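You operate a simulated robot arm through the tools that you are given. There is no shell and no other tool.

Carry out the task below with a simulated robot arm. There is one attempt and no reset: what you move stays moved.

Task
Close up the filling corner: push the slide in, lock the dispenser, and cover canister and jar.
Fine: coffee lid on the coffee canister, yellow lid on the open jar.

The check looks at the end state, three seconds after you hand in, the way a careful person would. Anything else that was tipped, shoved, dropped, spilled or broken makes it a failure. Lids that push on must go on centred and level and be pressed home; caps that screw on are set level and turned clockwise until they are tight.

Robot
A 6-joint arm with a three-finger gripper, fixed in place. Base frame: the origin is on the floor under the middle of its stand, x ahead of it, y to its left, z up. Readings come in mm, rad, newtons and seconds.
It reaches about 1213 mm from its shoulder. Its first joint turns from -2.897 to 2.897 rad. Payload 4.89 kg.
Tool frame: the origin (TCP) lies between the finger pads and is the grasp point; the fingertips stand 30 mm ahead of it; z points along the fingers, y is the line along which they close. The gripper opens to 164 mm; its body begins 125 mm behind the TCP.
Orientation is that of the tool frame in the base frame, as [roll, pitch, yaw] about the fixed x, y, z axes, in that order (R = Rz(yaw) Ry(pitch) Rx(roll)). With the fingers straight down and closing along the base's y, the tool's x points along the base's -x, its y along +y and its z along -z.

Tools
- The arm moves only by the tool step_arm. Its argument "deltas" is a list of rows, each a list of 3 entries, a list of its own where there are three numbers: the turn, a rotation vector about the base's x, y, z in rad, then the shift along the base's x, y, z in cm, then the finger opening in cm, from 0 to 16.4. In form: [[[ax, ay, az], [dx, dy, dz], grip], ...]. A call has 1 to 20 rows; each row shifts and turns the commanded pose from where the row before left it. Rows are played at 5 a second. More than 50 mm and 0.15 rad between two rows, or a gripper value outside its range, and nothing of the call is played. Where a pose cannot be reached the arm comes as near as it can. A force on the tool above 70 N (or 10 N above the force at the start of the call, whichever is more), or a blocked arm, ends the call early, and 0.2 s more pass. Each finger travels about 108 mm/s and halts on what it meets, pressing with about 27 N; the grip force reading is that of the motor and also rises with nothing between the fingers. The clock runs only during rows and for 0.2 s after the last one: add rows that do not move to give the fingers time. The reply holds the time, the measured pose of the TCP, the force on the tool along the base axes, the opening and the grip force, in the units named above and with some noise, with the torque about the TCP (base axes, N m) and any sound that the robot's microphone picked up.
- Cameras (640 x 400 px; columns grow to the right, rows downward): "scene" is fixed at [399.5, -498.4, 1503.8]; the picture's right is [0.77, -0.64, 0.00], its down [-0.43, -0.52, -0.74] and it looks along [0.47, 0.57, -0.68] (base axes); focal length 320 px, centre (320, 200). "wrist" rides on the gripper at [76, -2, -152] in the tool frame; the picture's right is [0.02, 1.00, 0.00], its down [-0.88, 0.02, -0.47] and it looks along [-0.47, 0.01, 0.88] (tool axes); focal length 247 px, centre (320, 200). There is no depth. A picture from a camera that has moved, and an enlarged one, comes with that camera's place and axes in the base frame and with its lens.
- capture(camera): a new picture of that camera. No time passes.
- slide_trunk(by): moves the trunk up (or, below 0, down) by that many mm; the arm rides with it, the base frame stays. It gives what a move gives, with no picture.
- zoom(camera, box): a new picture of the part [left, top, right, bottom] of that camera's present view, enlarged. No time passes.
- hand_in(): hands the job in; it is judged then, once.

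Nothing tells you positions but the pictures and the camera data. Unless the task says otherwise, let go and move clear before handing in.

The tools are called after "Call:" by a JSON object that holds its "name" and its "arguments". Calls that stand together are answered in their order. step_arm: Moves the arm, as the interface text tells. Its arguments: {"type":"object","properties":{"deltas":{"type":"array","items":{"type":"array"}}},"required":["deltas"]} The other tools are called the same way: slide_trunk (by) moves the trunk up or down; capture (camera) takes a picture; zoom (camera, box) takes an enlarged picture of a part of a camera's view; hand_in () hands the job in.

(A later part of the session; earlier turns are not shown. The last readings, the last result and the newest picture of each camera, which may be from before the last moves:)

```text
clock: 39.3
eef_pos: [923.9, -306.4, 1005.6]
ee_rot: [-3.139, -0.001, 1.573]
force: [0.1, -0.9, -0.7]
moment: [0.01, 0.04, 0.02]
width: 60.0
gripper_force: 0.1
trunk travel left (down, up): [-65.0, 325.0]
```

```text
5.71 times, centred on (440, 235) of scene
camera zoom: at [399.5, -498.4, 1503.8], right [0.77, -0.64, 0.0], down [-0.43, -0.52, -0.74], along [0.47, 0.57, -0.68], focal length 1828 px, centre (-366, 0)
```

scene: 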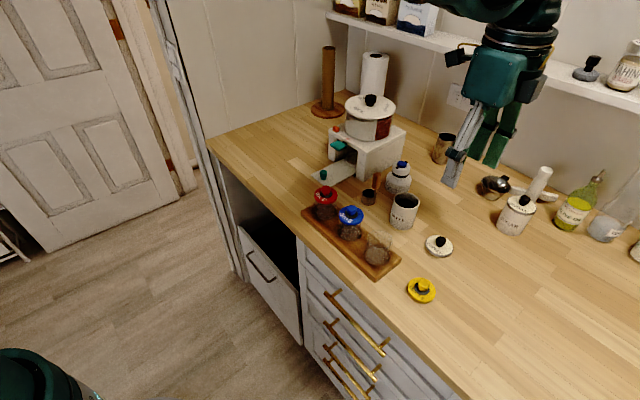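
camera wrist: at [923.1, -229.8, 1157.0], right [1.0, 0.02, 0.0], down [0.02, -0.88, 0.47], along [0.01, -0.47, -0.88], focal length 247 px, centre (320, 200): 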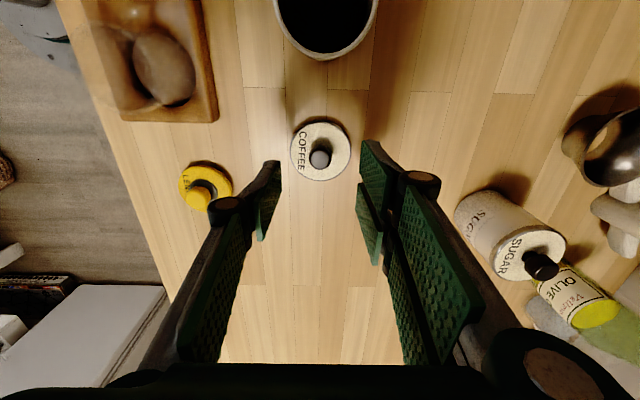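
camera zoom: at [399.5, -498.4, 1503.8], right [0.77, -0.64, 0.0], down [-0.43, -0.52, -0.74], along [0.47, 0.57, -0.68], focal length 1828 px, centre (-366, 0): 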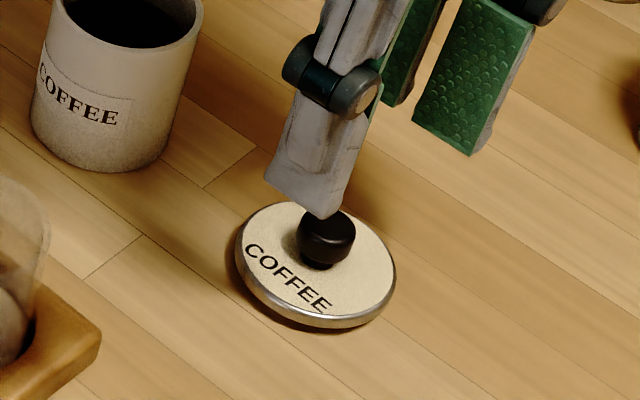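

Call:
{"name": "zoom", "arguments": {"camera": "wrist", "box": [280, 110, 360, 190]}}

Call:
{"name": "zoom", "arguments": {"camera": "wrist", "box": [260, 0, 388, 80]}}

```text
5.00 times, centred on (320, 150) of wrist
camera zoom: at [923.1, -229.8, 1157.0], right [1.0, 0.02, 0.0], down [0.02, -0.88, 0.47], along [0.01, -0.47, -0.88], focal length 1235 px, centre (320, 450)
```

zoom: 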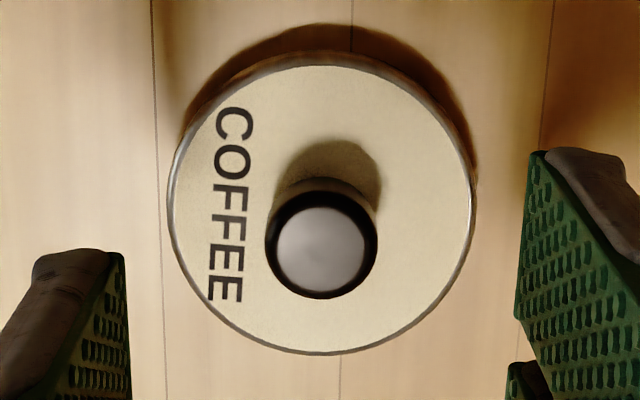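

```text
5.00 times, centred on (324, 40) of wrist
camera zoom: at [923.1, -229.8, 1157.0], right [1.0, 0.02, 0.0], down [0.02, -0.88, 0.47], along [0.01, -0.47, -0.88], focal length 1235 px, centre (300, 1000)
```

zoom: 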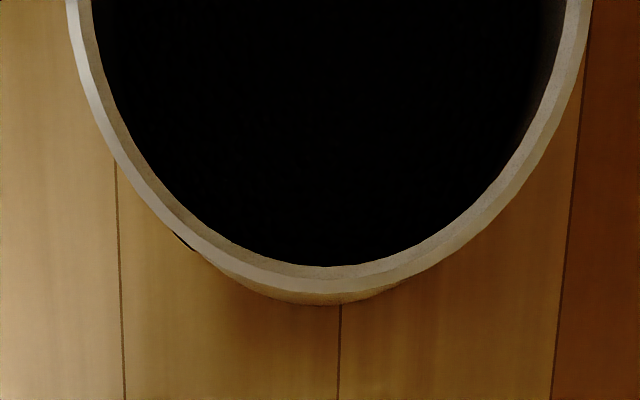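

Call:
{"name": "step_arm", "arguments": {"deltas": [[[0, 0, 0], [0.1, 0.1, -2.5], 6], [[0, 0, 0], [0, 0, -2], 6], [[0, 0, 0], [0, 0, -1.2], 6], [[0, 0, 0], [0, 0, 0], 6]]}}

Call:
{"name": "zoom", "arguments": {"camera": "scene", "box": [410, 215, 474, 263]}}

Call:
{"name": "zoom", "arguments": {"camera": "wrist", "box": [240, 130, 400, 250]}}

```text
clock: 40.3
eef_pos: [924.0, -304.6, 947.6]
ee_rot: [-3.139, 0.0, 1.571]
force: [0.2, 0.1, 0.3]
moment: [0.02, 0.0, -0.01]
width: 60.0
gripper_force: 0.1
trunk travel left (down, up): [-65.0, 325.0]
```

```text
8.33 times, centred on (442, 239) of scene
camera zoom: at [399.5, -498.4, 1503.8], right [0.77, -0.64, 0.0], down [-0.43, -0.52, -0.74], along [0.47, 0.57, -0.68], focal length 2666 px, centre (-697, -125)
```

zoom: 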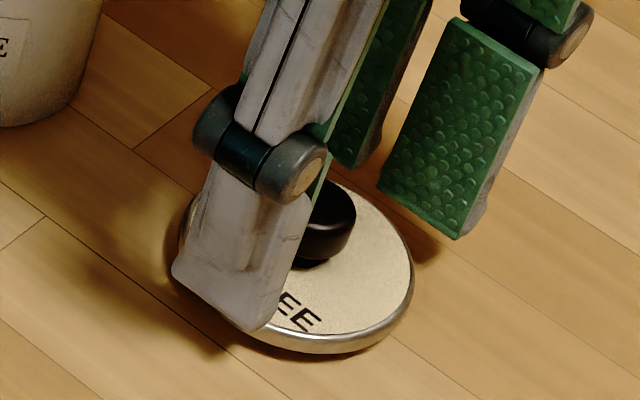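

```text
3.33 times, centred on (320, 190) of wrist
camera zoom: at [923.3, -229.0, 1099.4], right [1.0, 0.02, 0.0], down [0.02, -0.88, 0.47], along [0.01, -0.47, -0.88], focal length 823 px, centre (320, 233)
```

zoom: 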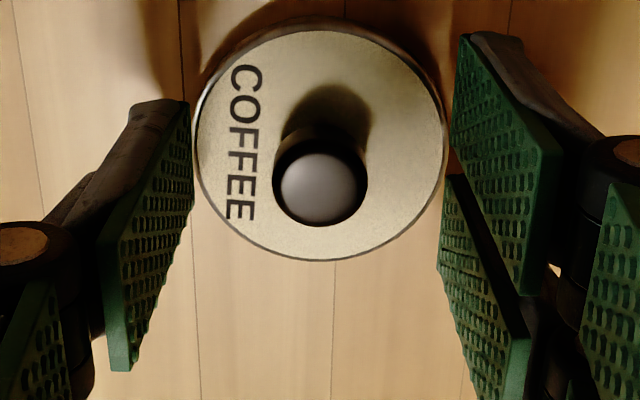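

The fingers straddle the knob well. I'll shift 1.5 mm in y, lower slightly and close on the knob.

Call:
{"name": "step_arm", "arguments": {"deltas": [[[0, 0, 0], [0.05, -0.15, -0.2], 6], [[0, 0, 0], [0, 0, 0], 4], [[0, 0, 0], [0, 0, 0], 2.5], [[0, 0, 0], [0, 0, 0], 1], [[0, 0, 0], [0, 0, 0], 0], [[0, 0, 0], [0, 0, 0], 0], [[0, 0, 0], [0, 0, 0], 0]]}}

Call:
{"name": "zoom", "arguments": {"camera": "wrist", "box": [240, 130, 400, 250]}}

Call:
{"name": "zoom", "arguments": {"camera": "scene", "box": [410, 215, 474, 263]}}

```text
clock: 41.9
eef_pos: [926.4, -306.2, 946.2]
ee_rot: [-3.141, -0.001, 1.571]
force: [0.7, 0.9, -0.8]
moment: [0.0, 0.0, -0.01]
width: 19.5
gripper_force: 26.9
trunk travel left (down, up): [-65.0, 325.0]
```

```text
3.33 times, centred on (320, 190) of wrist
camera zoom: at [924.6, -230.2, 1097.5], right [1.0, 0.02, 0.0], down [0.02, -0.88, 0.47], along [0.01, -0.47, -0.88], focal length 823 px, centre (320, 233)
```

zoom: 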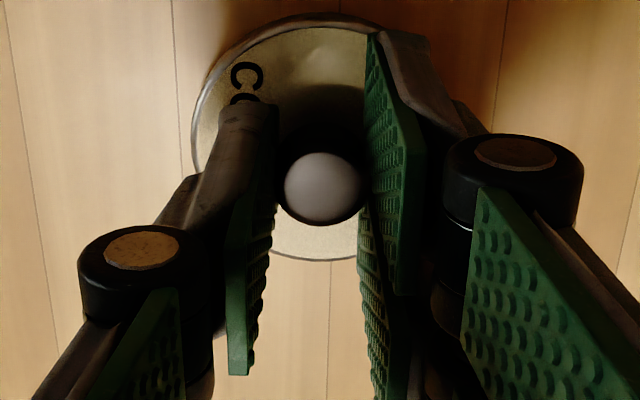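

```text
8.33 times, centred on (442, 239) of scene
camera zoom: at [399.5, -498.4, 1503.8], right [0.77, -0.64, 0.0], down [-0.43, -0.52, -0.74], along [0.47, 0.57, -0.68], focal length 2666 px, centre (-697, -125)
```

zoom: 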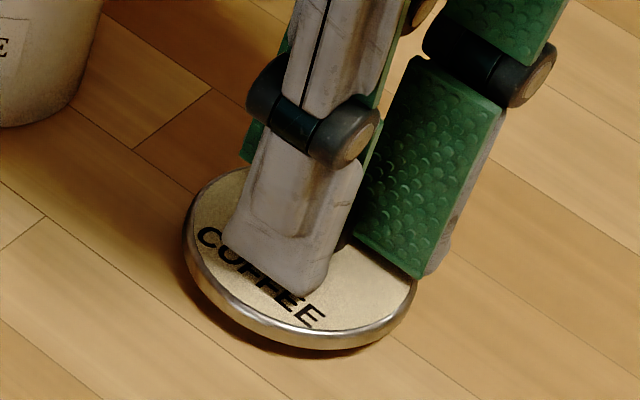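

The lid knob is gripped (opening 19.5 mm). I'll lift it 11 cm and check that the lid hangs level.

Call:
{"name": "step_arm", "arguments": {"deltas": [[[0, 0, 0], [0, 0, 0.5], 0], [[0, 0, 0], [0, 0, 1.5], 0], [[0, 0, 0], [0, 0, 3], 0], [[0, 0, 0], [0, 0, 3], 0], [[0, 0, 0], [0, 0, 3], 0], [[0, 0, 0], [0, 0, 0], 0]]}}

Call:
{"name": "zoom", "arguments": {"camera": "wrist", "box": [240, 100, 400, 220]}}

Call:
{"name": "zoom", "arguments": {"camera": "scene", "box": [380, 170, 480, 245]}}

Call:
{"name": "capture", "arguments": {"camera": "wrist"}}

```text
clock: 43.3
eef_pos: [925.9, -306.1, 1055.1]
ee_rot: [-3.14, 0.0, 1.573]
force: [-0.2, -0.4, -0.3]
moment: [-0.03, -0.02, -0.02]
width: 19.5
gripper_force: 26.6
trunk travel left (down, up): [-65.0, 325.0]
```

```text
3.33 times, centred on (320, 160) of wrist
camera zoom: at [925.0, -230.5, 1207.1], right [1.0, 0.02, 0.0], down [0.02, -0.88, 0.47], along [0.01, -0.47, -0.88], focal length 823 px, centre (320, 333)
```

zoom: 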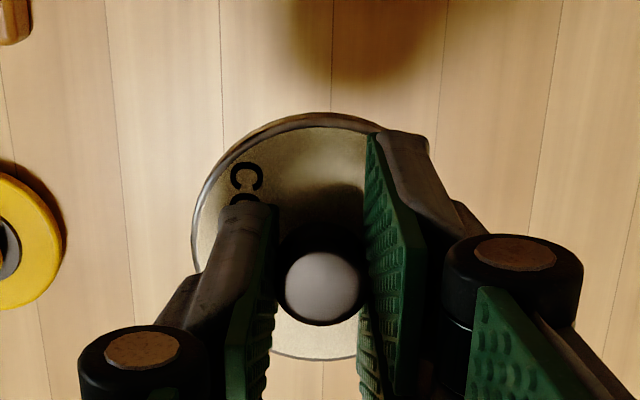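

```text
5.33 times, centred on (430, 208) of scene
camera zoom: at [399.5, -498.4, 1503.8], right [0.77, -0.64, 0.0], down [-0.43, -0.52, -0.74], along [0.47, 0.57, -0.68], focal length 1706 px, centre (-267, 160)
```

zoom: 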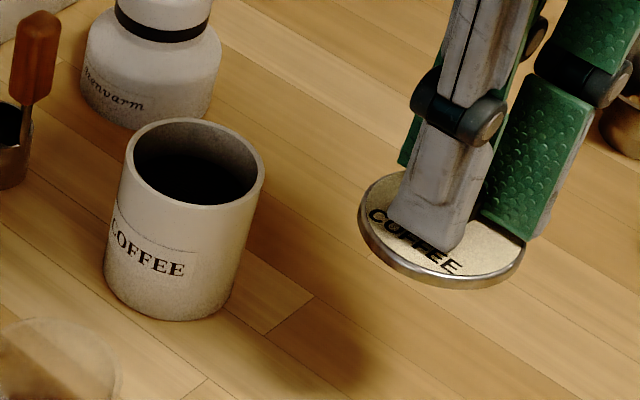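

```text
taken
camera wrist: at [925.0, -230.5, 1207.1], right [1.0, 0.02, 0.0], down [0.02, -0.88, 0.47], along [0.01, -0.47, -0.88], focal length 247 px, centre (320, 200)
```

wrist: 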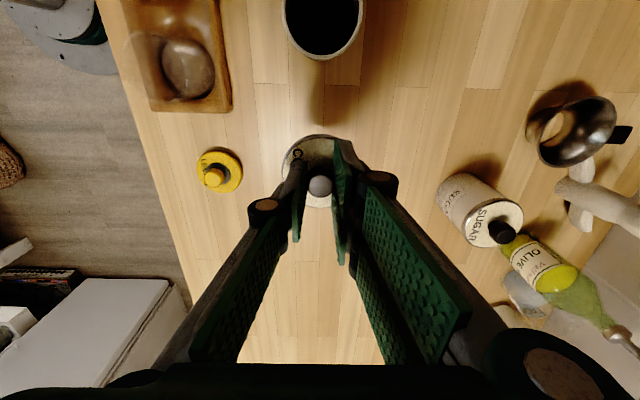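

The lid hangs level and is centred on the TCP to within about 1 mm. I'll move partway so the whole canister rim is in the wrist view, to locate its centre accurately.

Call:
{"name": "step_arm", "arguments": {"deltas": [[[0, 0, 0], [0, 1.3, 0], 0], [[0, 0, 0], [0, 1.3, 0], 0], [[0, 0, 0], [0, 0, 0], 0], [[0, 0, 0], [0, 0, 0], 0]]}}

Call:
{"name": "zoom", "arguments": {"camera": "wrist", "box": [260, 0, 388, 100]}}

Call:
{"name": "zoom", "arguments": {"camera": "scene", "box": [370, 170, 470, 245]}}

```text
clock: 44.3
eef_pos: [926.1, -279.4, 1055.6]
ee_rot: [-3.139, 0.0, 1.574]
force: [0.0, 0.6, 0.1]
moment: [0.0, -0.01, -0.03]
width: 19.6
gripper_force: 27.1
trunk travel left (down, up): [-65.0, 325.0]
```

```text
4.00 times, centred on (324, 50) of wrist
camera zoom: at [925.2, -204.3, 1206.9], right [1.0, 0.02, 0.0], down [0.02, -0.88, 0.47], along [0.01, -0.47, -0.88], focal length 988 px, centre (304, 800)
```

zoom: 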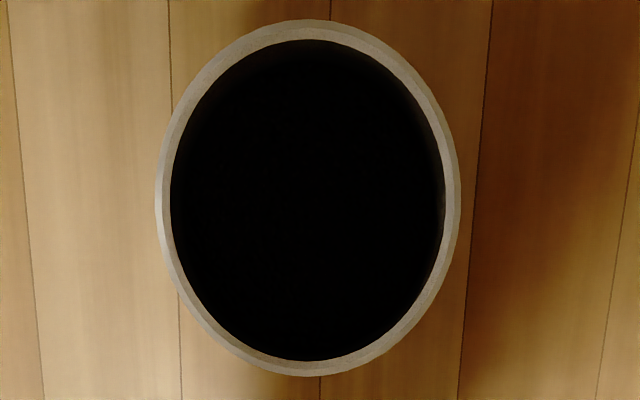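

```text
5.33 times, centred on (420, 208) of scene
camera zoom: at [399.5, -498.4, 1503.8], right [0.77, -0.64, 0.0], down [-0.43, -0.52, -0.74], along [0.47, 0.57, -0.68], focal length 1706 px, centre (-213, 160)
```

zoom: 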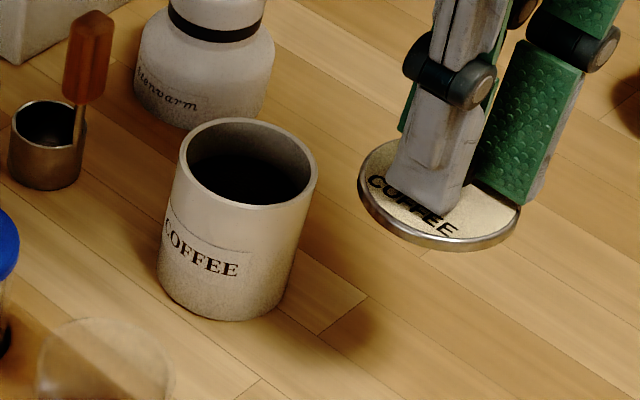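

The canister centre is 87.5 mm in +y and 1.5 mm in -x from the held lid's centre, with its rim at about z=979. I'll carry the lid over it at height and verify from the scene camera.

Call:
{"name": "step_arm", "arguments": {"deltas": [[[0, 0, 0], [-0.15, 2.9, 0], 0], [[0, 0, 0], [0, 2.9, 0], 0], [[0, 0, 0], [0, 2.95, 0], 0], [[0, 0, 0], [0, 0, 0], 0], [[0, 0, 0], [0, 0, 0], 0]]}}

Call:
{"name": "zoom", "arguments": {"camera": "scene", "box": [360, 160, 440, 235]}}

Call:
{"name": "capture", "arguments": {"camera": "wrist"}}

```text
clock: 45.5
eef_pos: [923.8, -192.9, 1054.6]
ee_rot: [-3.14, 0.0, 1.573]
force: [0.1, -0.3, 0.0]
moment: [0.03, -0.05, -0.01]
width: 19.5
gripper_force: 27.1
trunk travel left (down, up): [-65.0, 325.0]
```

```text
5.33 times, centred on (400, 198) of scene
camera zoom: at [399.5, -498.4, 1503.8], right [0.77, -0.64, 0.0], down [-0.43, -0.52, -0.74], along [0.47, 0.57, -0.68], focal length 1706 px, centre (-107, 213)
```

zoom: 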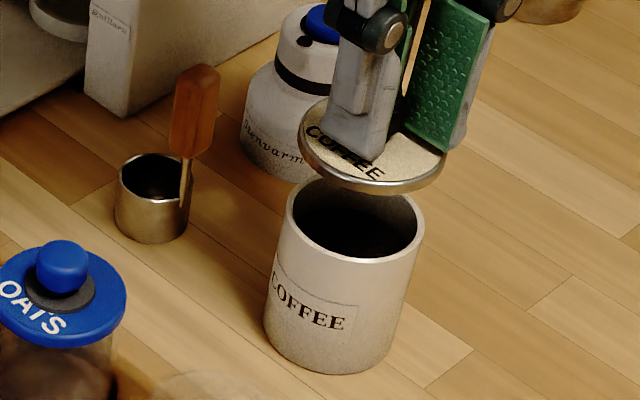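

```text
taken
camera wrist: at [923.0, -116.9, 1206.5], right [1.0, 0.02, 0.0], down [0.02, -0.88, 0.47], along [0.01, -0.47, -0.88], focal length 247 px, centre (320, 200)
```

wrist: 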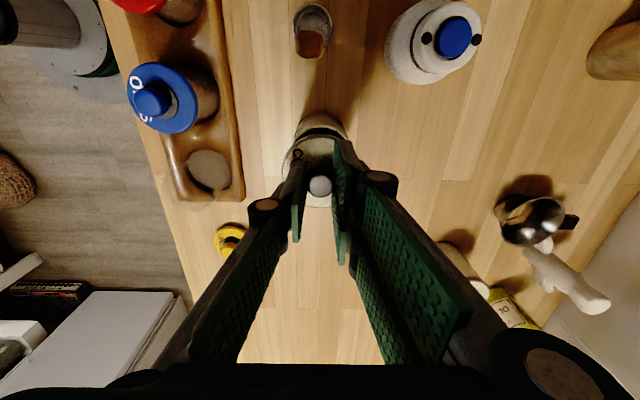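

Call:
{"name": "zoom", "arguments": {"camera": "scene", "box": [380, 172, 430, 212]}}

Call:
{"name": "zoom", "arguments": {"camera": "wrist", "box": [270, 100, 370, 220]}}

```text
10.00 times, centred on (405, 192) of scene
camera zoom: at [399.5, -498.4, 1503.8], right [0.77, -0.64, 0.0], down [-0.43, -0.52, -0.74], along [0.47, 0.57, -0.68], focal length 3200 px, centre (-530, 280)
```

zoom: 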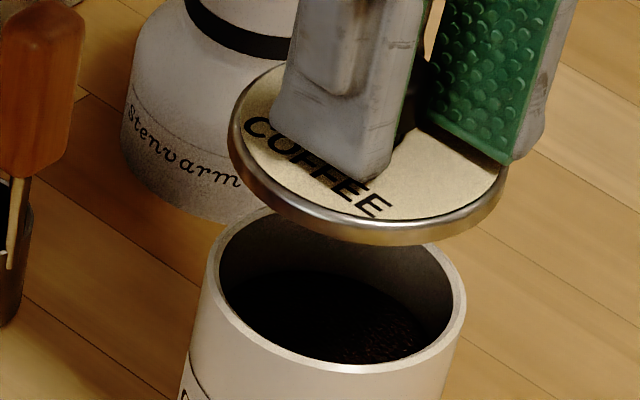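

```text
3.33 times, centred on (320, 160) of wrist
camera zoom: at [923.0, -116.9, 1206.5], right [1.0, 0.02, 0.0], down [0.02, -0.88, 0.47], along [0.01, -0.47, -0.88], focal length 823 px, centre (320, 333)
```

zoom: 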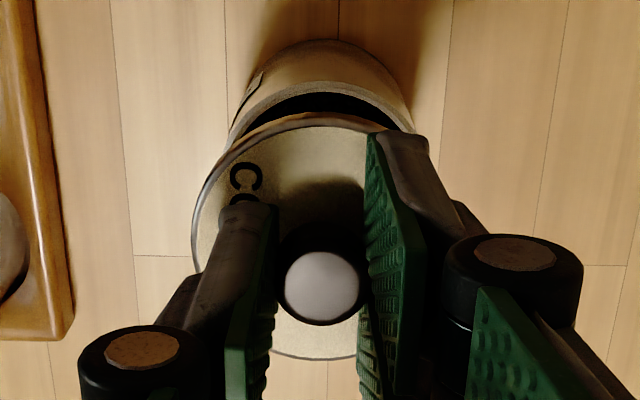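

The lid is about 1.5 mm short in y. I'll correct that and lower toward the rim, then check again.

Call:
{"name": "step_arm", "arguments": {"deltas": [[[0, 0, 0], [0, 0.15, -0.5], 0], [[0, 0, 0], [0, 0, -0.8], 0], [[0, 0, 0], [0, 0, -0.7], 0], [[0, 0, 0], [0, 0, 0], 0], [[0, 0, 0], [0, 0, 0], 0]]}}

Call:
{"name": "zoom", "arguments": {"camera": "scene", "box": [380, 177, 430, 217]}}

Call:
{"name": "zoom", "arguments": {"camera": "wrist", "box": [270, 100, 370, 220]}}

```text
clock: 46.7
eef_pos: [924.7, -191.4, 1035.6]
ee_rot: [-3.141, 0.0, 1.573]
force: [-0.1, 0.1, 0.0]
moment: [0.0, 0.03, 0.03]
width: 18.9
gripper_force: 26.6
trunk travel left (down, up): [-65.0, 325.0]
```

```text
10.00 times, centred on (405, 197) of scene
camera zoom: at [399.5, -498.4, 1503.8], right [0.77, -0.64, 0.0], down [-0.43, -0.52, -0.74], along [0.47, 0.57, -0.68], focal length 3200 px, centre (-530, 230)
```

zoom: 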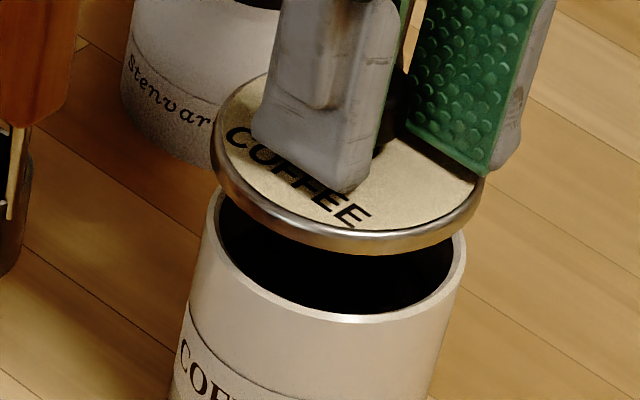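

```text
3.33 times, centred on (320, 160) of wrist
camera zoom: at [923.0, -115.6, 1187.0], right [1.0, 0.02, 0.0], down [0.02, -0.88, 0.47], along [0.01, -0.47, -0.88], focal length 823 px, centre (320, 333)
```

zoom: 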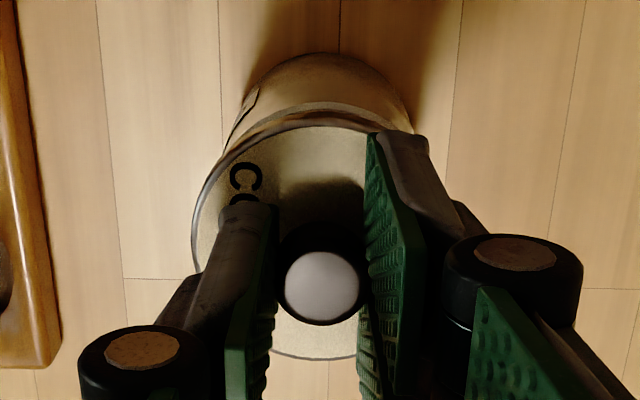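

Alignment now agrees within about half a millimetre in both views. I'll lower in small steps until contact.

Call:
{"name": "step_arm", "arguments": {"deltas": [[[0, 0, 0], [0, 0, -0.4], 0], [[0, 0, 0], [0, 0, -0.3], 0], [[0, 0, 0], [0, 0, -0.3], 0], [[0, 0, 0], [0, 0, 0], 0]]}}

Call:
{"name": "zoom", "arguments": {"camera": "scene", "box": [380, 177, 430, 217]}}

```text
clock: 47.7
eef_pos: [923.5, -190.3, 1025.9]
ee_rot: [-3.14, -0.002, 1.573]
force: [0.4, -0.5, 0.1]
moment: [-0.04, -0.03, 0.02]
width: 19.3
gripper_force: 27.0
trunk travel left (down, up): [-65.0, 325.0]
```

```text
10.00 times, centred on (405, 197) of scene
camera zoom: at [399.5, -498.4, 1503.8], right [0.77, -0.64, 0.0], down [-0.43, -0.52, -0.74], along [0.47, 0.57, -0.68], focal length 3200 px, centre (-530, 230)
```

zoom: 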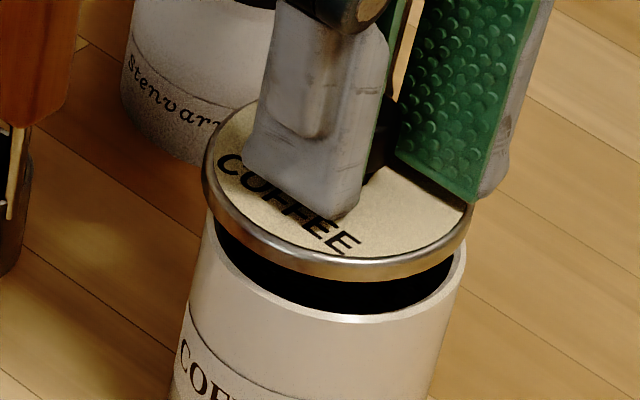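

Call:
{"name": "zoom", "arguments": {"camera": "wrist", "box": [280, 100, 360, 160]}}

Call:
{"name": "zoom", "arguments": {"camera": "scene", "box": [386, 190, 426, 220]}}

```text
6.67 times, centred on (320, 130) of wrist
camera zoom: at [923.1, -114.7, 1177.6], right [1.0, 0.02, 0.0], down [0.02, -0.88, 0.47], along [0.01, -0.47, -0.88], focal length 1646 px, centre (320, 667)
```

zoom: 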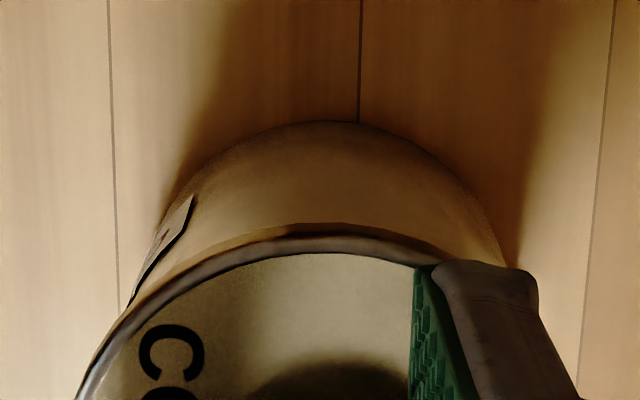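

```text
13.33 times, centred on (406, 205) of scene
camera zoom: at [399.5, -498.4, 1503.8], right [0.77, -0.64, 0.0], down [-0.43, -0.52, -0.74], along [0.47, 0.57, -0.68], focal length 4266 px, centre (-827, 133)
```

zoom: 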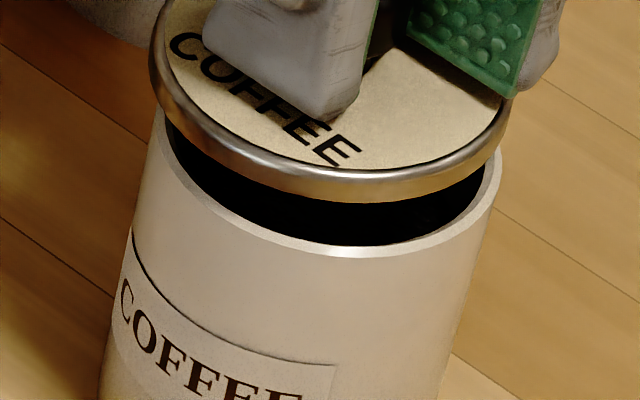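

Call:
{"name": "step_arm", "arguments": {"deltas": [[[0, 0, 0], [0.05, -0.04, 0], 0], [[0, 0, 0], [0, 0, -0.2], 0], [[0, 0, 0], [0, 0, -0.2], 0], [[0, 0, 0], [0, 0, 0], 0]]}}

Call:
{"name": "zoom", "arguments": {"camera": "scene", "box": [386, 190, 426, 220]}}

```text
clock: 48.7
eef_pos: [925.3, -190.2, 1022.4]
ee_rot: [-3.14, -0.001, 1.573]
force: [-0.5, -0.6, -0.5]
moment: [-0.02, 0.01, -0.03]
width: 19.5
gripper_force: 26.6
trunk travel left (down, up): [-65.0, 325.0]
```

```text
13.33 times, centred on (406, 205) of scene
camera zoom: at [399.5, -498.4, 1503.8], right [0.77, -0.64, 0.0], down [-0.43, -0.52, -0.74], along [0.47, 0.57, -0.68], focal length 4266 px, centre (-827, 133)
```

zoom: 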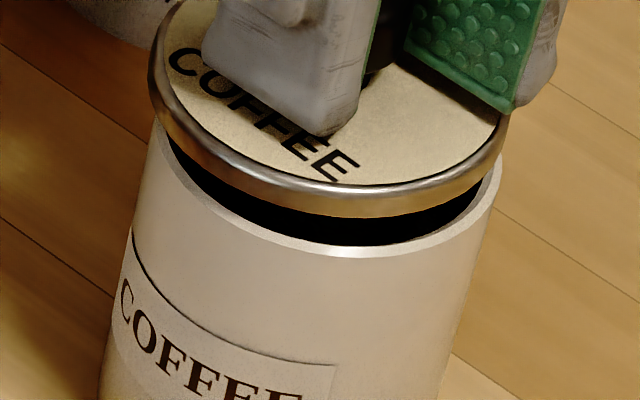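

Call:
{"name": "step_arm", "arguments": {"deltas": [[[0, 0, 0], [0, 0, -0.2], 0], [[0, 0, 0], [0, 0, -0.2], 0], [[0, 0, 0], [0, 0, 0], 0]]}}

Call:
{"name": "zoom", "arguments": {"camera": "scene", "box": [386, 190, 426, 220]}}

Call:
{"name": "zoom", "arguments": {"camera": "wrist", "box": [280, 100, 360, 160]}}

```text
clock: 49.5
eef_pos: [925.5, -191.7, 1017.9]
ee_rot: [-3.141, -0.001, 1.572]
force: [0.2, 0.1, -0.4]
moment: [-0.01, -0.03, 0.02]
width: 19.5
gripper_force: 26.8
trunk travel left (down, up): [-65.0, 325.0]
```

```text
13.33 times, centred on (406, 205) of scene
camera zoom: at [399.5, -498.4, 1503.8], right [0.77, -0.64, 0.0], down [-0.43, -0.52, -0.74], along [0.47, 0.57, -0.68], focal length 4266 px, centre (-827, 133)
```

zoom: 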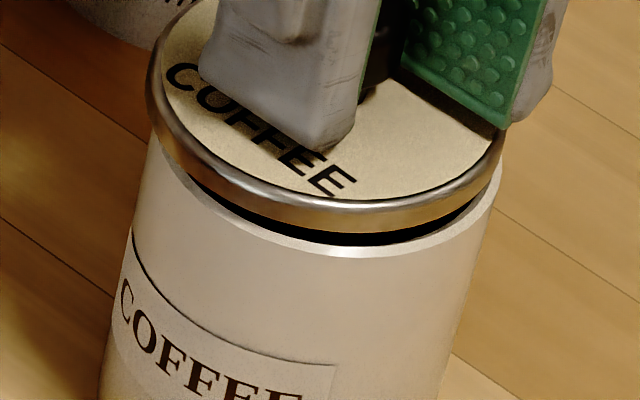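

```text
6.67 times, centred on (320, 130) of wrist
camera zoom: at [924.0, -114.7, 1169.8], right [1.0, 0.02, 0.0], down [0.02, -0.88, 0.47], along [0.01, -0.47, -0.88], focal length 1646 px, centre (320, 667)
```

zoom: 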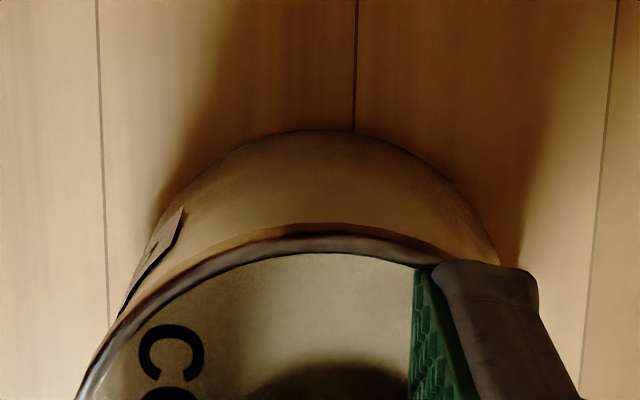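

Call:
{"name": "step_arm", "arguments": {"deltas": [[[0, 0, 0], [0, 0, -0.2], 0], [[0, 0, 0], [0, 0, -0.2], 0], [[0, 0, 0], [0, 0, 0], 0]]}}

Call:
{"name": "zoom", "arguments": {"camera": "scene", "box": [386, 190, 426, 220]}}

```text
clock: 50.3
eef_pos: [925.2, -191.5, 1013.8]
ee_rot: [-3.139, 0.0, 1.573]
force: [0.6, -0.8, 0.6]
moment: [-0.02, 0.01, 0.0]
width: 19.3
gripper_force: 26.7
trunk travel left (down, up): [-65.0, 325.0]
```

```text
13.33 times, centred on (406, 205) of scene
camera zoom: at [399.5, -498.4, 1503.8], right [0.77, -0.64, 0.0], down [-0.43, -0.52, -0.74], along [0.47, 0.57, -0.68], focal length 4266 px, centre (-827, 133)
```

zoom: 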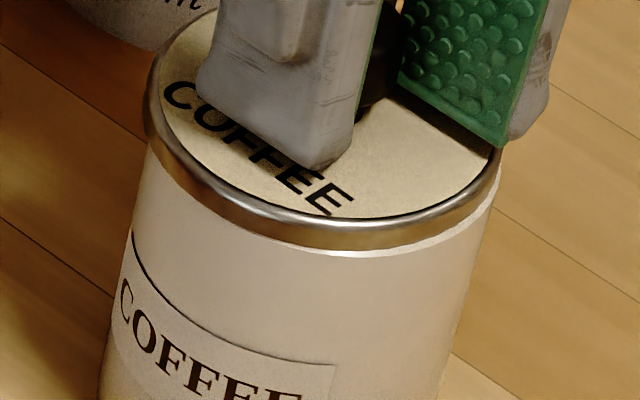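

Call:
{"name": "step_arm", "arguments": {"deltas": [[[0, 0, 0], [0, 0, -0.2], 0], [[0, 0, 0], [0, 0, -0.2], 0], [[0, 0, 0], [0, 0, 0], 0]]}}

Call:
{"name": "zoom", "arguments": {"camera": "scene", "box": [386, 190, 426, 220]}}

```text
clock: 51.1
eef_pos: [924.4, -189.9, 1010.9]
ee_rot: [3.141, 0.001, 1.574]
force: [8.4, -4.1, 22.4]
moment: [-0.12, -0.26, 0.0]
width: 18.9
gripper_force: 27.2
trunk travel left (down, up): [-65.0, 325.0]
```

```text
13.33 times, centred on (406, 205) of scene
camera zoom: at [399.5, -498.4, 1503.8], right [0.77, -0.64, 0.0], down [-0.43, -0.52, -0.74], along [0.47, 0.57, -0.68], focal length 4266 px, centre (-827, 133)
```

zoom: 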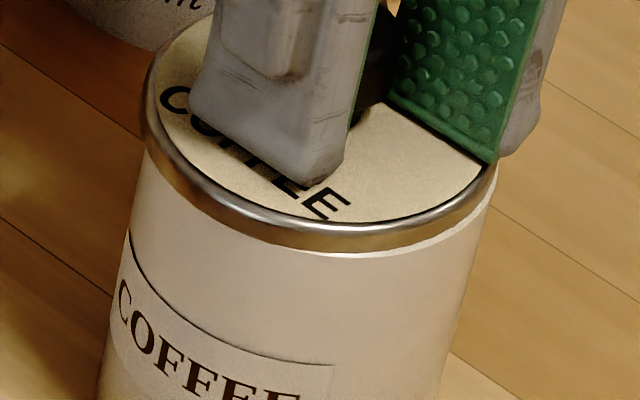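

Contact at 22 N with a small sideways force. I'll ease 0.7 mm toward where it is pushing and then press down.

Call:
{"name": "step_arm", "arguments": {"deltas": [[[0, 0, 0], [0.06, -0.1, 0.05], 0], [[0, 0, 0], [0, 0, 0], 0]]}}

Call:
{"name": "zoom", "arguments": {"camera": "scene", "box": [386, 190, 426, 220]}}

Call:
{"name": "zoom", "arguments": {"camera": "wrist", "box": [280, 100, 360, 160]}}

```text
clock: 51.7
eef_pos: [926.1, -191.1, 1011.2]
ee_rot: [-3.141, 0.001, 1.573]
force: [-0.6, 2.2, 6.5]
moment: [0.21, 0.08, -0.02]
width: 19.2
gripper_force: 26.7
trunk travel left (down, up): [-65.0, 325.0]
```

```text
13.33 times, centred on (406, 205) of scene
camera zoom: at [399.5, -498.4, 1503.8], right [0.77, -0.64, 0.0], down [-0.43, -0.52, -0.74], along [0.47, 0.57, -0.68], focal length 4266 px, centre (-827, 133)
```

zoom: 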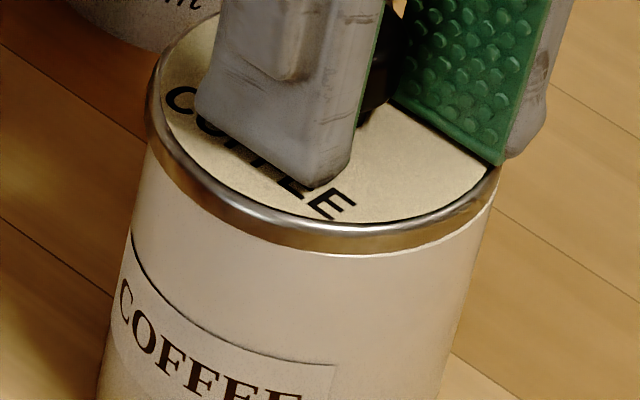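

```text
6.67 times, centred on (320, 130) of wrist
camera zoom: at [923.7, -115.7, 1161.9], right [1.0, 0.02, 0.0], down [0.02, -0.88, 0.47], along [0.01, -0.47, -0.88], focal length 1646 px, centre (320, 667)
```

zoom: 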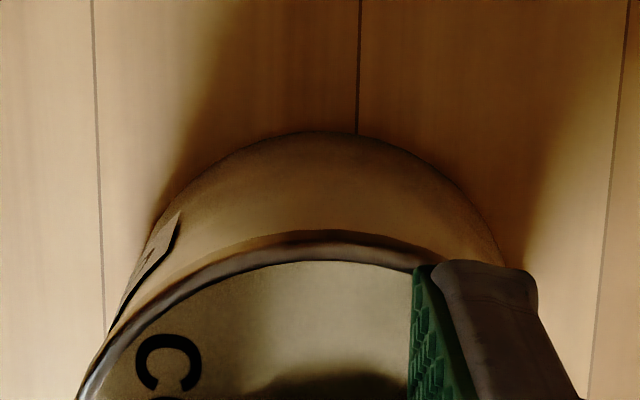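

Call:
{"name": "step_arm", "arguments": {"deltas": [[[0, 0, 0], [0, 0, -0.15], 0], [[0, 0, 0], [0, 0, -0.15], 0], [[0, 0, 0], [0, 0, 0], 0]]}}

Call:
{"name": "zoom", "arguments": {"camera": "scene", "box": [386, 190, 426, 220]}}

```text
clock: 52.5
eef_pos: [924.6, -192.6, 1009.6]
ee_rot: [3.14, 0.0, 1.572]
force: [5.3, -1.1, 28.5]
moment: [-0.11, -0.23, -0.03]
width: 19.0
gripper_force: 26.4
trunk travel left (down, up): [-65.0, 325.0]
```

```text
13.33 times, centred on (406, 205) of scene
camera zoom: at [399.5, -498.4, 1503.8], right [0.77, -0.64, 0.0], down [-0.43, -0.52, -0.74], along [0.47, 0.57, -0.68], focal length 4266 px, centre (-827, 133)
```

zoom: 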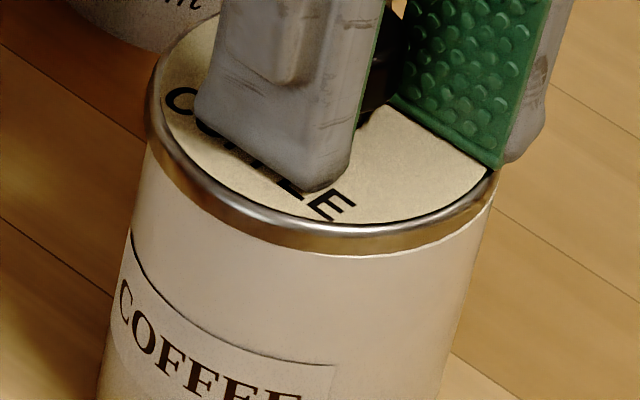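

Call:
{"name": "step_arm", "arguments": {"deltas": [[[0, 0, 0], [0.03, 0, -0.1], 0], [[0, 0, 0], [0, 0, -0.1], 0], [[0, 0, 0], [0, 0, -0.1], 0], [[0, 0, 0], [0, 0, 0], 0]]}}

Call:
{"name": "zoom", "arguments": {"camera": "scene", "box": [386, 190, 426, 220]}}

Call:
{"name": "zoom", "arguments": {"camera": "wrist", "box": [280, 100, 360, 160]}}

```text
clock: 53.2
eef_pos: [925.1, -192.1, 1009.7]
ee_rot: [3.139, -0.002, 1.571]
force: [-1.7, -0.3, 40.5]
moment: [0.16, 0.15, -0.05]
width: 18.9
gripper_force: 26.9
trunk travel left (down, up): [-65.0, 325.0]
stopped in row 3: the force on the tool passed its limit at 74 N (the readings are from after the stop); the commanded pose is now the measured one
```

```text
13.33 times, centred on (406, 205) of scene
camera zoom: at [399.5, -498.4, 1503.8], right [0.77, -0.64, 0.0], down [-0.43, -0.52, -0.74], along [0.47, 0.57, -0.68], focal length 4266 px, centre (-827, 133)
```

zoom: 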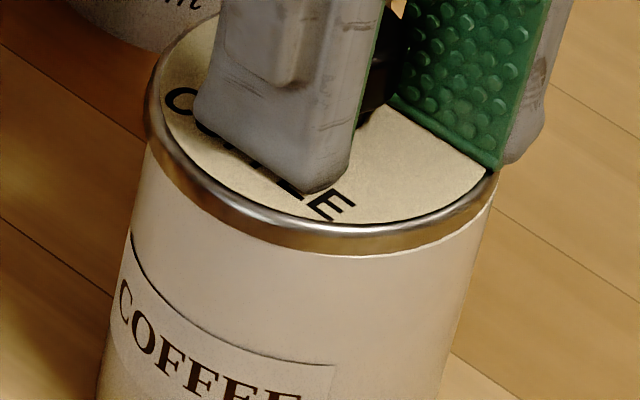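

```text
6.67 times, centred on (320, 130) of wrist
camera zoom: at [923.0, -115.7, 1160.5], right [1.0, 0.02, 0.0], down [0.02, -0.88, 0.47], along [0.01, -0.47, -0.88], focal length 1646 px, centre (320, 667)
```

zoom: 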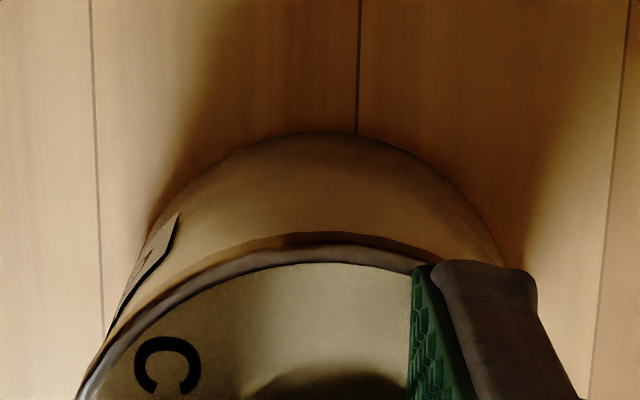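

The lid took 74 N without moving further and sits flush all round. I'll release the knob, lift and inspect.

Call:
{"name": "step_arm", "arguments": {"deltas": [[[0, 0, 0], [0, 0, 0.1], 0], [[0, 0, 0], [0, 0, 0.1], 2.5], [[0, 0, 0], [0, 0, 0.1], 4], [[0, 0, 0], [0, 0, 0], 6], [[0, 0, 0], [0, 0, 0], 6], [[0, 0, 0], [0, 0, 2], 6], [[0, 0, 0], [0, 0, 4], 6], [[0, 0, 0], [0, 0, 4], 8], [[0, 0, 0], [0, -2, 3], 10], [[0, 0, 0], [0, 0, 0], 10]]}}

Call:
{"name": "zoom", "arguments": {"camera": "scene", "box": [376, 170, 436, 235]}}

Call:
{"name": "capture", "arguments": {"camera": "wrist"}}

Call:
{"name": "zoom", "arguments": {"camera": "scene", "box": [386, 190, 426, 220]}}

```text
clock: 55.5
eef_pos: [925.8, -210.8, 1138.8]
ee_rot: [3.14, 0.001, 1.574]
force: [0.2, 0.0, 0.2]
moment: [-0.09, -0.03, 0.0]
width: 100.2
gripper_force: 0.1
trunk travel left (down, up): [-65.0, 325.0]
```

```text
6.15 times, centred on (406, 202) of scene
camera zoom: at [399.5, -498.4, 1503.8], right [0.77, -0.64, 0.0], down [-0.43, -0.52, -0.74], along [0.47, 0.57, -0.68], focal length 1969 px, centre (-209, 185)
```

zoom: 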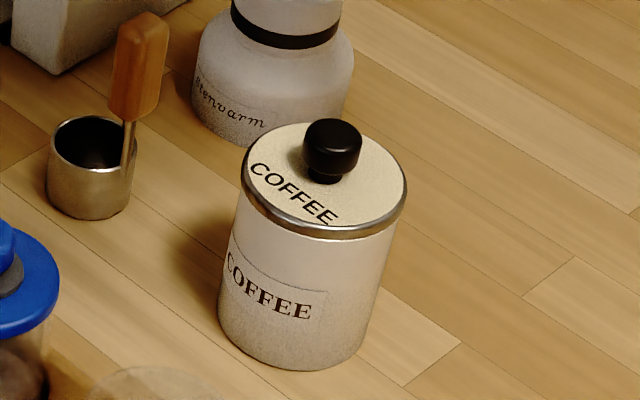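

```text
taken
camera wrist: at [924.0, -135.0, 1290.1], right [1.0, 0.02, 0.0], down [0.02, -0.88, 0.47], along [0.01, -0.47, -0.88], focal length 247 px, centre (320, 200)
```

wrist: 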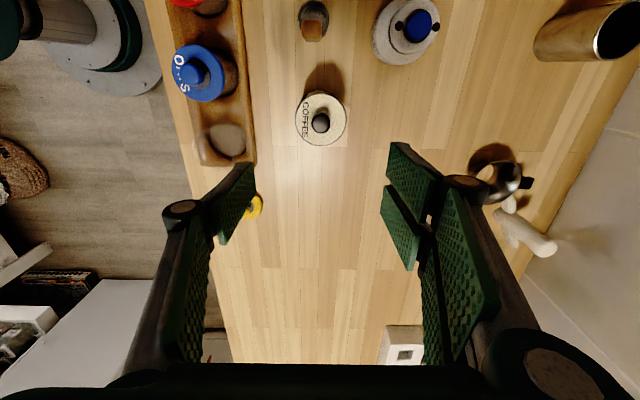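

```text
13.33 times, centred on (406, 205) of scene
camera zoom: at [399.5, -498.4, 1503.8], right [0.77, -0.64, 0.0], down [-0.43, -0.52, -0.74], along [0.47, 0.57, -0.68], focal length 4266 px, centre (-827, 133)
```

zoom: 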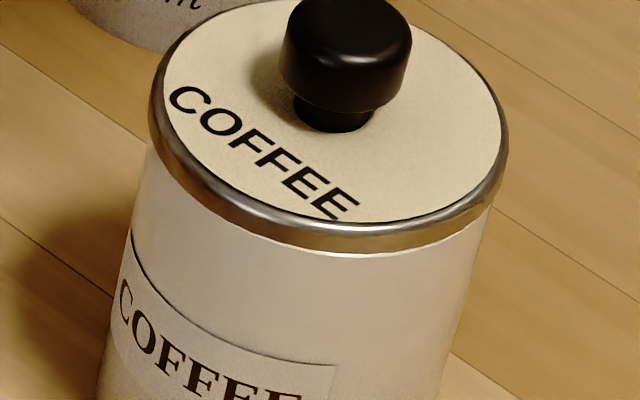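

Call:
{"name": "zoom", "arguments": {"camera": "scene", "box": [396, 198, 420, 216]}}

Call:
{"name": "zoom", "arguments": {"camera": "wrist", "box": [288, 80, 352, 150]}}

Call:
{"name": "zoom", "arguments": {"camera": "scene", "box": [384, 186, 408, 204]}}

```text
16.00 times, centred on (408, 207) of scene
camera zoom: at [399.5, -498.4, 1503.8], right [0.77, -0.64, 0.0], down [-0.43, -0.52, -0.74], along [0.47, 0.57, -0.68], focal length 5120 px, centre (-1088, 88)
```

zoom: 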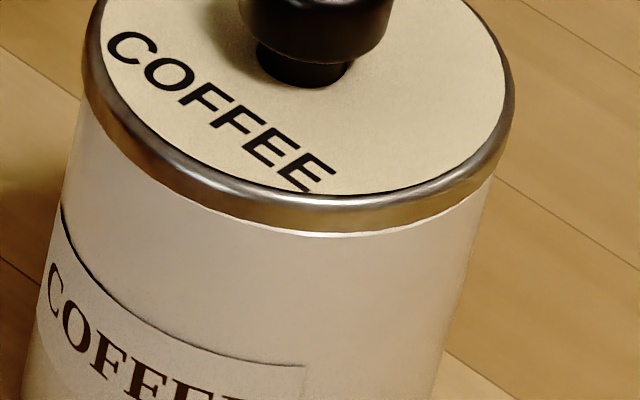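

```text
5.71 times, centred on (320, 115) of wrist
camera zoom: at [924.0, -135.0, 1290.1], right [1.0, 0.02, 0.0], down [0.02, -0.88, 0.47], along [0.01, -0.47, -0.88], focal length 1411 px, centre (320, 686)
```

zoom: 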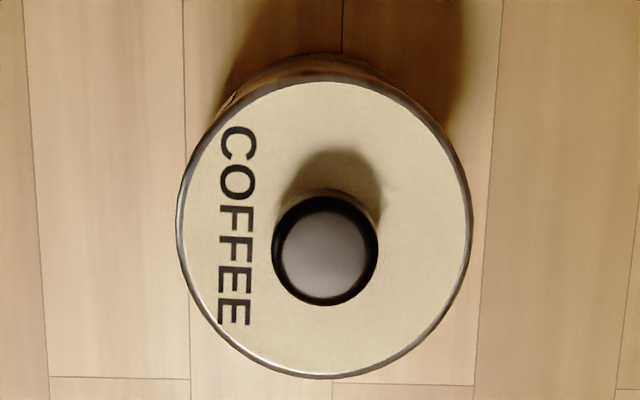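

```text
16.00 times, centred on (396, 195) of scene
camera zoom: at [399.5, -498.4, 1503.8], right [0.77, -0.64, 0.0], down [-0.43, -0.52, -0.74], along [0.47, 0.57, -0.68], focal length 5120 px, centre (-896, 280)
```

zoom: 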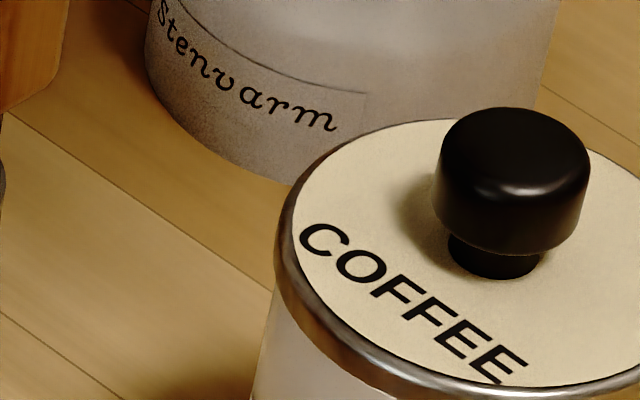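

The lid is on and centred. To judge whether it is fully home, I'll compare it with the closed SUGAR canister of the same type.

Call:
{"name": "zoom", "arguments": {"camera": "scene", "box": [494, 185, 542, 240]}}

Call:
{"name": "zoom", "arguments": {"camera": "scene", "box": [502, 196, 534, 220]}}

Call:
{"name": "zoom", "arguments": {"camera": "scene", "box": [380, 180, 428, 235]}}

```text
7.27 times, centred on (518, 212) of scene
camera zoom: at [399.5, -498.4, 1503.8], right [0.77, -0.64, 0.0], down [-0.43, -0.52, -0.74], along [0.47, 0.57, -0.68], focal length 2327 px, centre (-1120, 109)
```

zoom: 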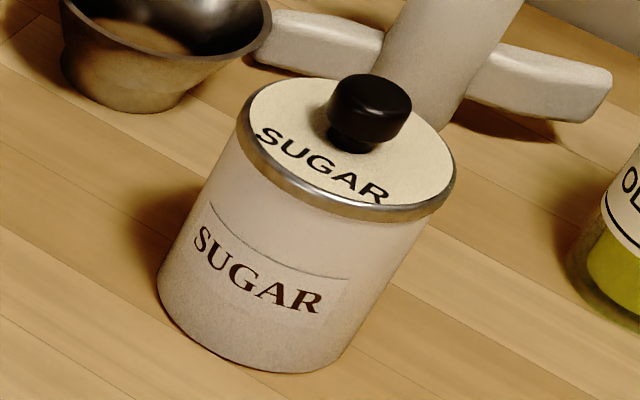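

```text
16.00 times, centred on (518, 208) of scene
camera zoom: at [399.5, -498.4, 1503.8], right [0.77, -0.64, 0.0], down [-0.43, -0.52, -0.74], along [0.47, 0.57, -0.68], focal length 5120 px, centre (-2848, 72)
```

zoom: 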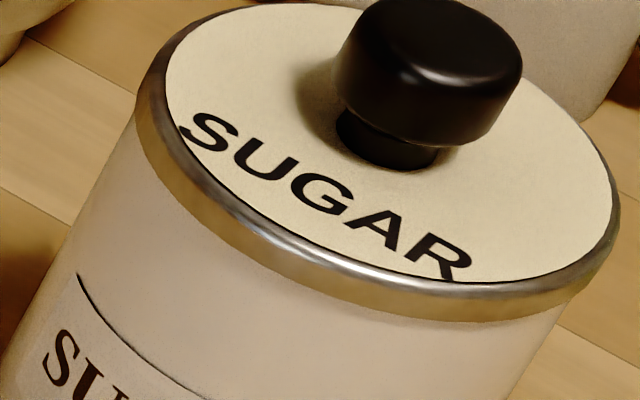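

```text
7.27 times, centred on (404, 208) of scene
camera zoom: at [399.5, -498.4, 1503.8], right [0.77, -0.64, 0.0], down [-0.43, -0.52, -0.74], along [0.47, 0.57, -0.68], focal length 2327 px, centre (-291, 146)
```

zoom: 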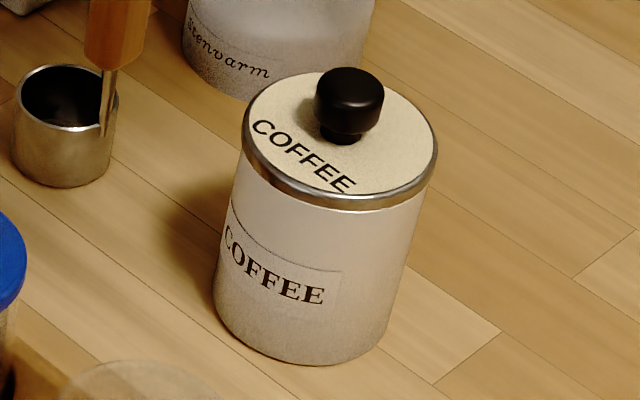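

The closed SUGAR lid shows no bright rim line, while the coffee lid does. I may have lifted it slightly when releasing, so I'll press straight down on top of the knob with closed fingers, which can't pull it back up.

Call:
{"name": "step_arm", "arguments": {"deltas": [[[0, 0, 0], [0.05, 1.0, 0], 6], [[0, 0, 0], [0, 0.97, 0], 2], [[0, 0, 0], [0, 0, 0], 0], [[0, 0, 0], [0, 0, 0], 0], [[0, 0, 0], [0, 0, -3], 0], [[0, 0, 0], [0, 0, -3], 0], [[0, 0, 0], [0, 0, -3], 0], [[0, 0, 0], [0, 0, 0], 0]]}}

Call:
{"name": "zoom", "arguments": {"camera": "scene", "box": [380, 170, 428, 218]}}

Call:
{"name": "zoom", "arguments": {"camera": "wrist", "box": [280, 130, 360, 210]}}

```text
clock: 57.2
eef_pos: [926.7, -191.2, 1048.7]
ee_rot: [-3.141, 0.0, 1.574]
force: [-0.6, 0.6, 0.4]
moment: [0.04, 0.04, 0.0]
width: 0.0
gripper_force: 26.8
trunk travel left (down, up): [-65.0, 325.0]
```

```text
8.33 times, centred on (404, 194) of scene
camera zoom: at [399.5, -498.4, 1503.8], right [0.77, -0.64, 0.0], down [-0.43, -0.52, -0.74], along [0.47, 0.57, -0.68], focal length 2666 px, centre (-380, 250)
```

zoom: 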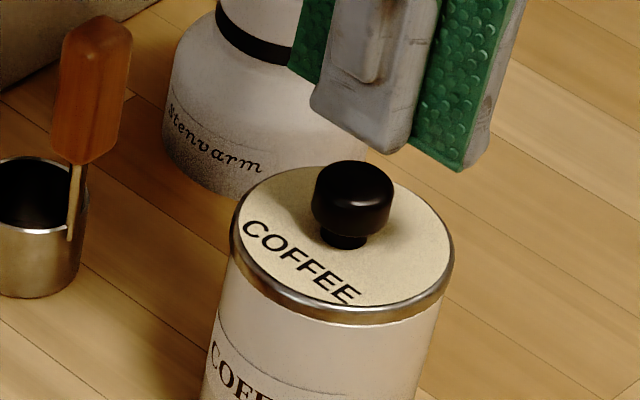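

```text
5.00 times, centred on (320, 170) of wrist
camera zoom: at [925.0, -115.4, 1201.2], right [1.0, 0.02, 0.0], down [0.02, -0.88, 0.47], along [0.01, -0.47, -0.88], focal length 1235 px, centre (320, 350)
```

zoom: 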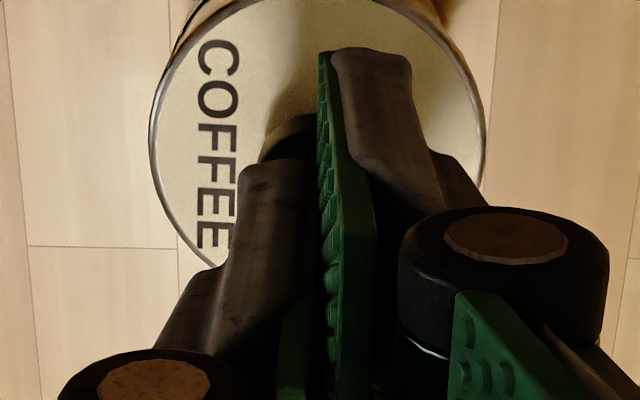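

Closed fingertips are above the knob. Now pressing straight down on it.

Call:
{"name": "step_arm", "arguments": {"deltas": [[[0, 0, 0], [0, 0, -1.0], 0], [[0, 0, 0], [0, 0, -0.5], 0], [[0, 0, 0], [0, 0, -0.3], 0], [[0, 0, 0], [0, 0, -0.2], 0], [[0, 0, 0], [0, 0, 0], 0]]}}

Call:
{"name": "zoom", "arguments": {"camera": "scene", "box": [386, 190, 426, 220]}}

```text
clock: 58.5
eef_pos: [927.3, -192.2, 1030.1]
ee_rot: [3.141, -0.001, 1.572]
force: [-0.9, -0.1, -0.1]
moment: [0.01, 0.02, -0.01]
width: 0.0
gripper_force: 27.0
trunk travel left (down, up): [-65.0, 325.0]
```

```text
13.33 times, centred on (406, 205) of scene
camera zoom: at [399.5, -498.4, 1503.8], right [0.77, -0.64, 0.0], down [-0.43, -0.52, -0.74], along [0.47, 0.57, -0.68], focal length 4266 px, centre (-827, 133)
```

zoom: 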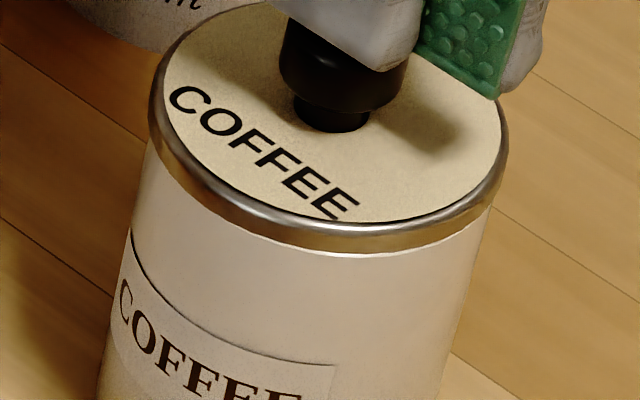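

Call:
{"name": "step_arm", "arguments": {"deltas": [[[0, 0, 0], [0, 0, -0.2], 0], [[0, 0, 0], [0, 0, -0.2], 0], [[0, 0, 0], [0, 0, -0.2], 0], [[0, 0, 0], [0, 0, 0], 0]]}}

Call:
{"name": "zoom", "arguments": {"camera": "scene", "box": [386, 190, 426, 220]}}

```text
clock: 59.4
eef_pos: [926.4, -191.4, 1028.3]
ee_rot: [3.138, 0.0, 1.574]
force: [0.9, 0.4, 41.5]
moment: [0.07, -0.08, -0.01]
width: 5.9
gripper_force: 27.4
trunk travel left (down, up): [-65.0, 325.0]
stopped in row 4: the force on the tool passed its limit at 73 N (the readings are from after the stop); the commanded pose is now the measured one
```

```text
13.33 times, centred on (406, 205) of scene
camera zoom: at [399.5, -498.4, 1503.8], right [0.77, -0.64, 0.0], down [-0.43, -0.52, -0.74], along [0.47, 0.57, -0.68], focal length 4266 px, centre (-827, 133)
```

zoom: 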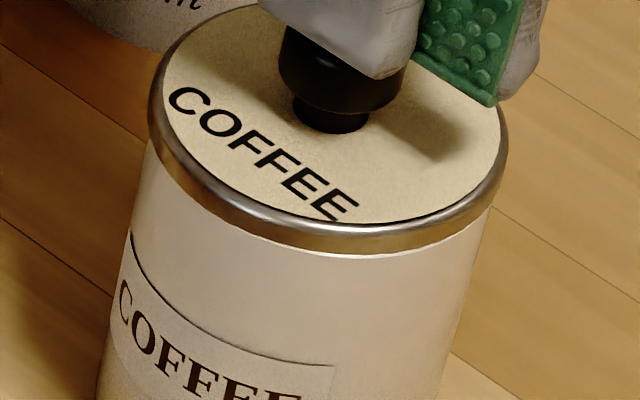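

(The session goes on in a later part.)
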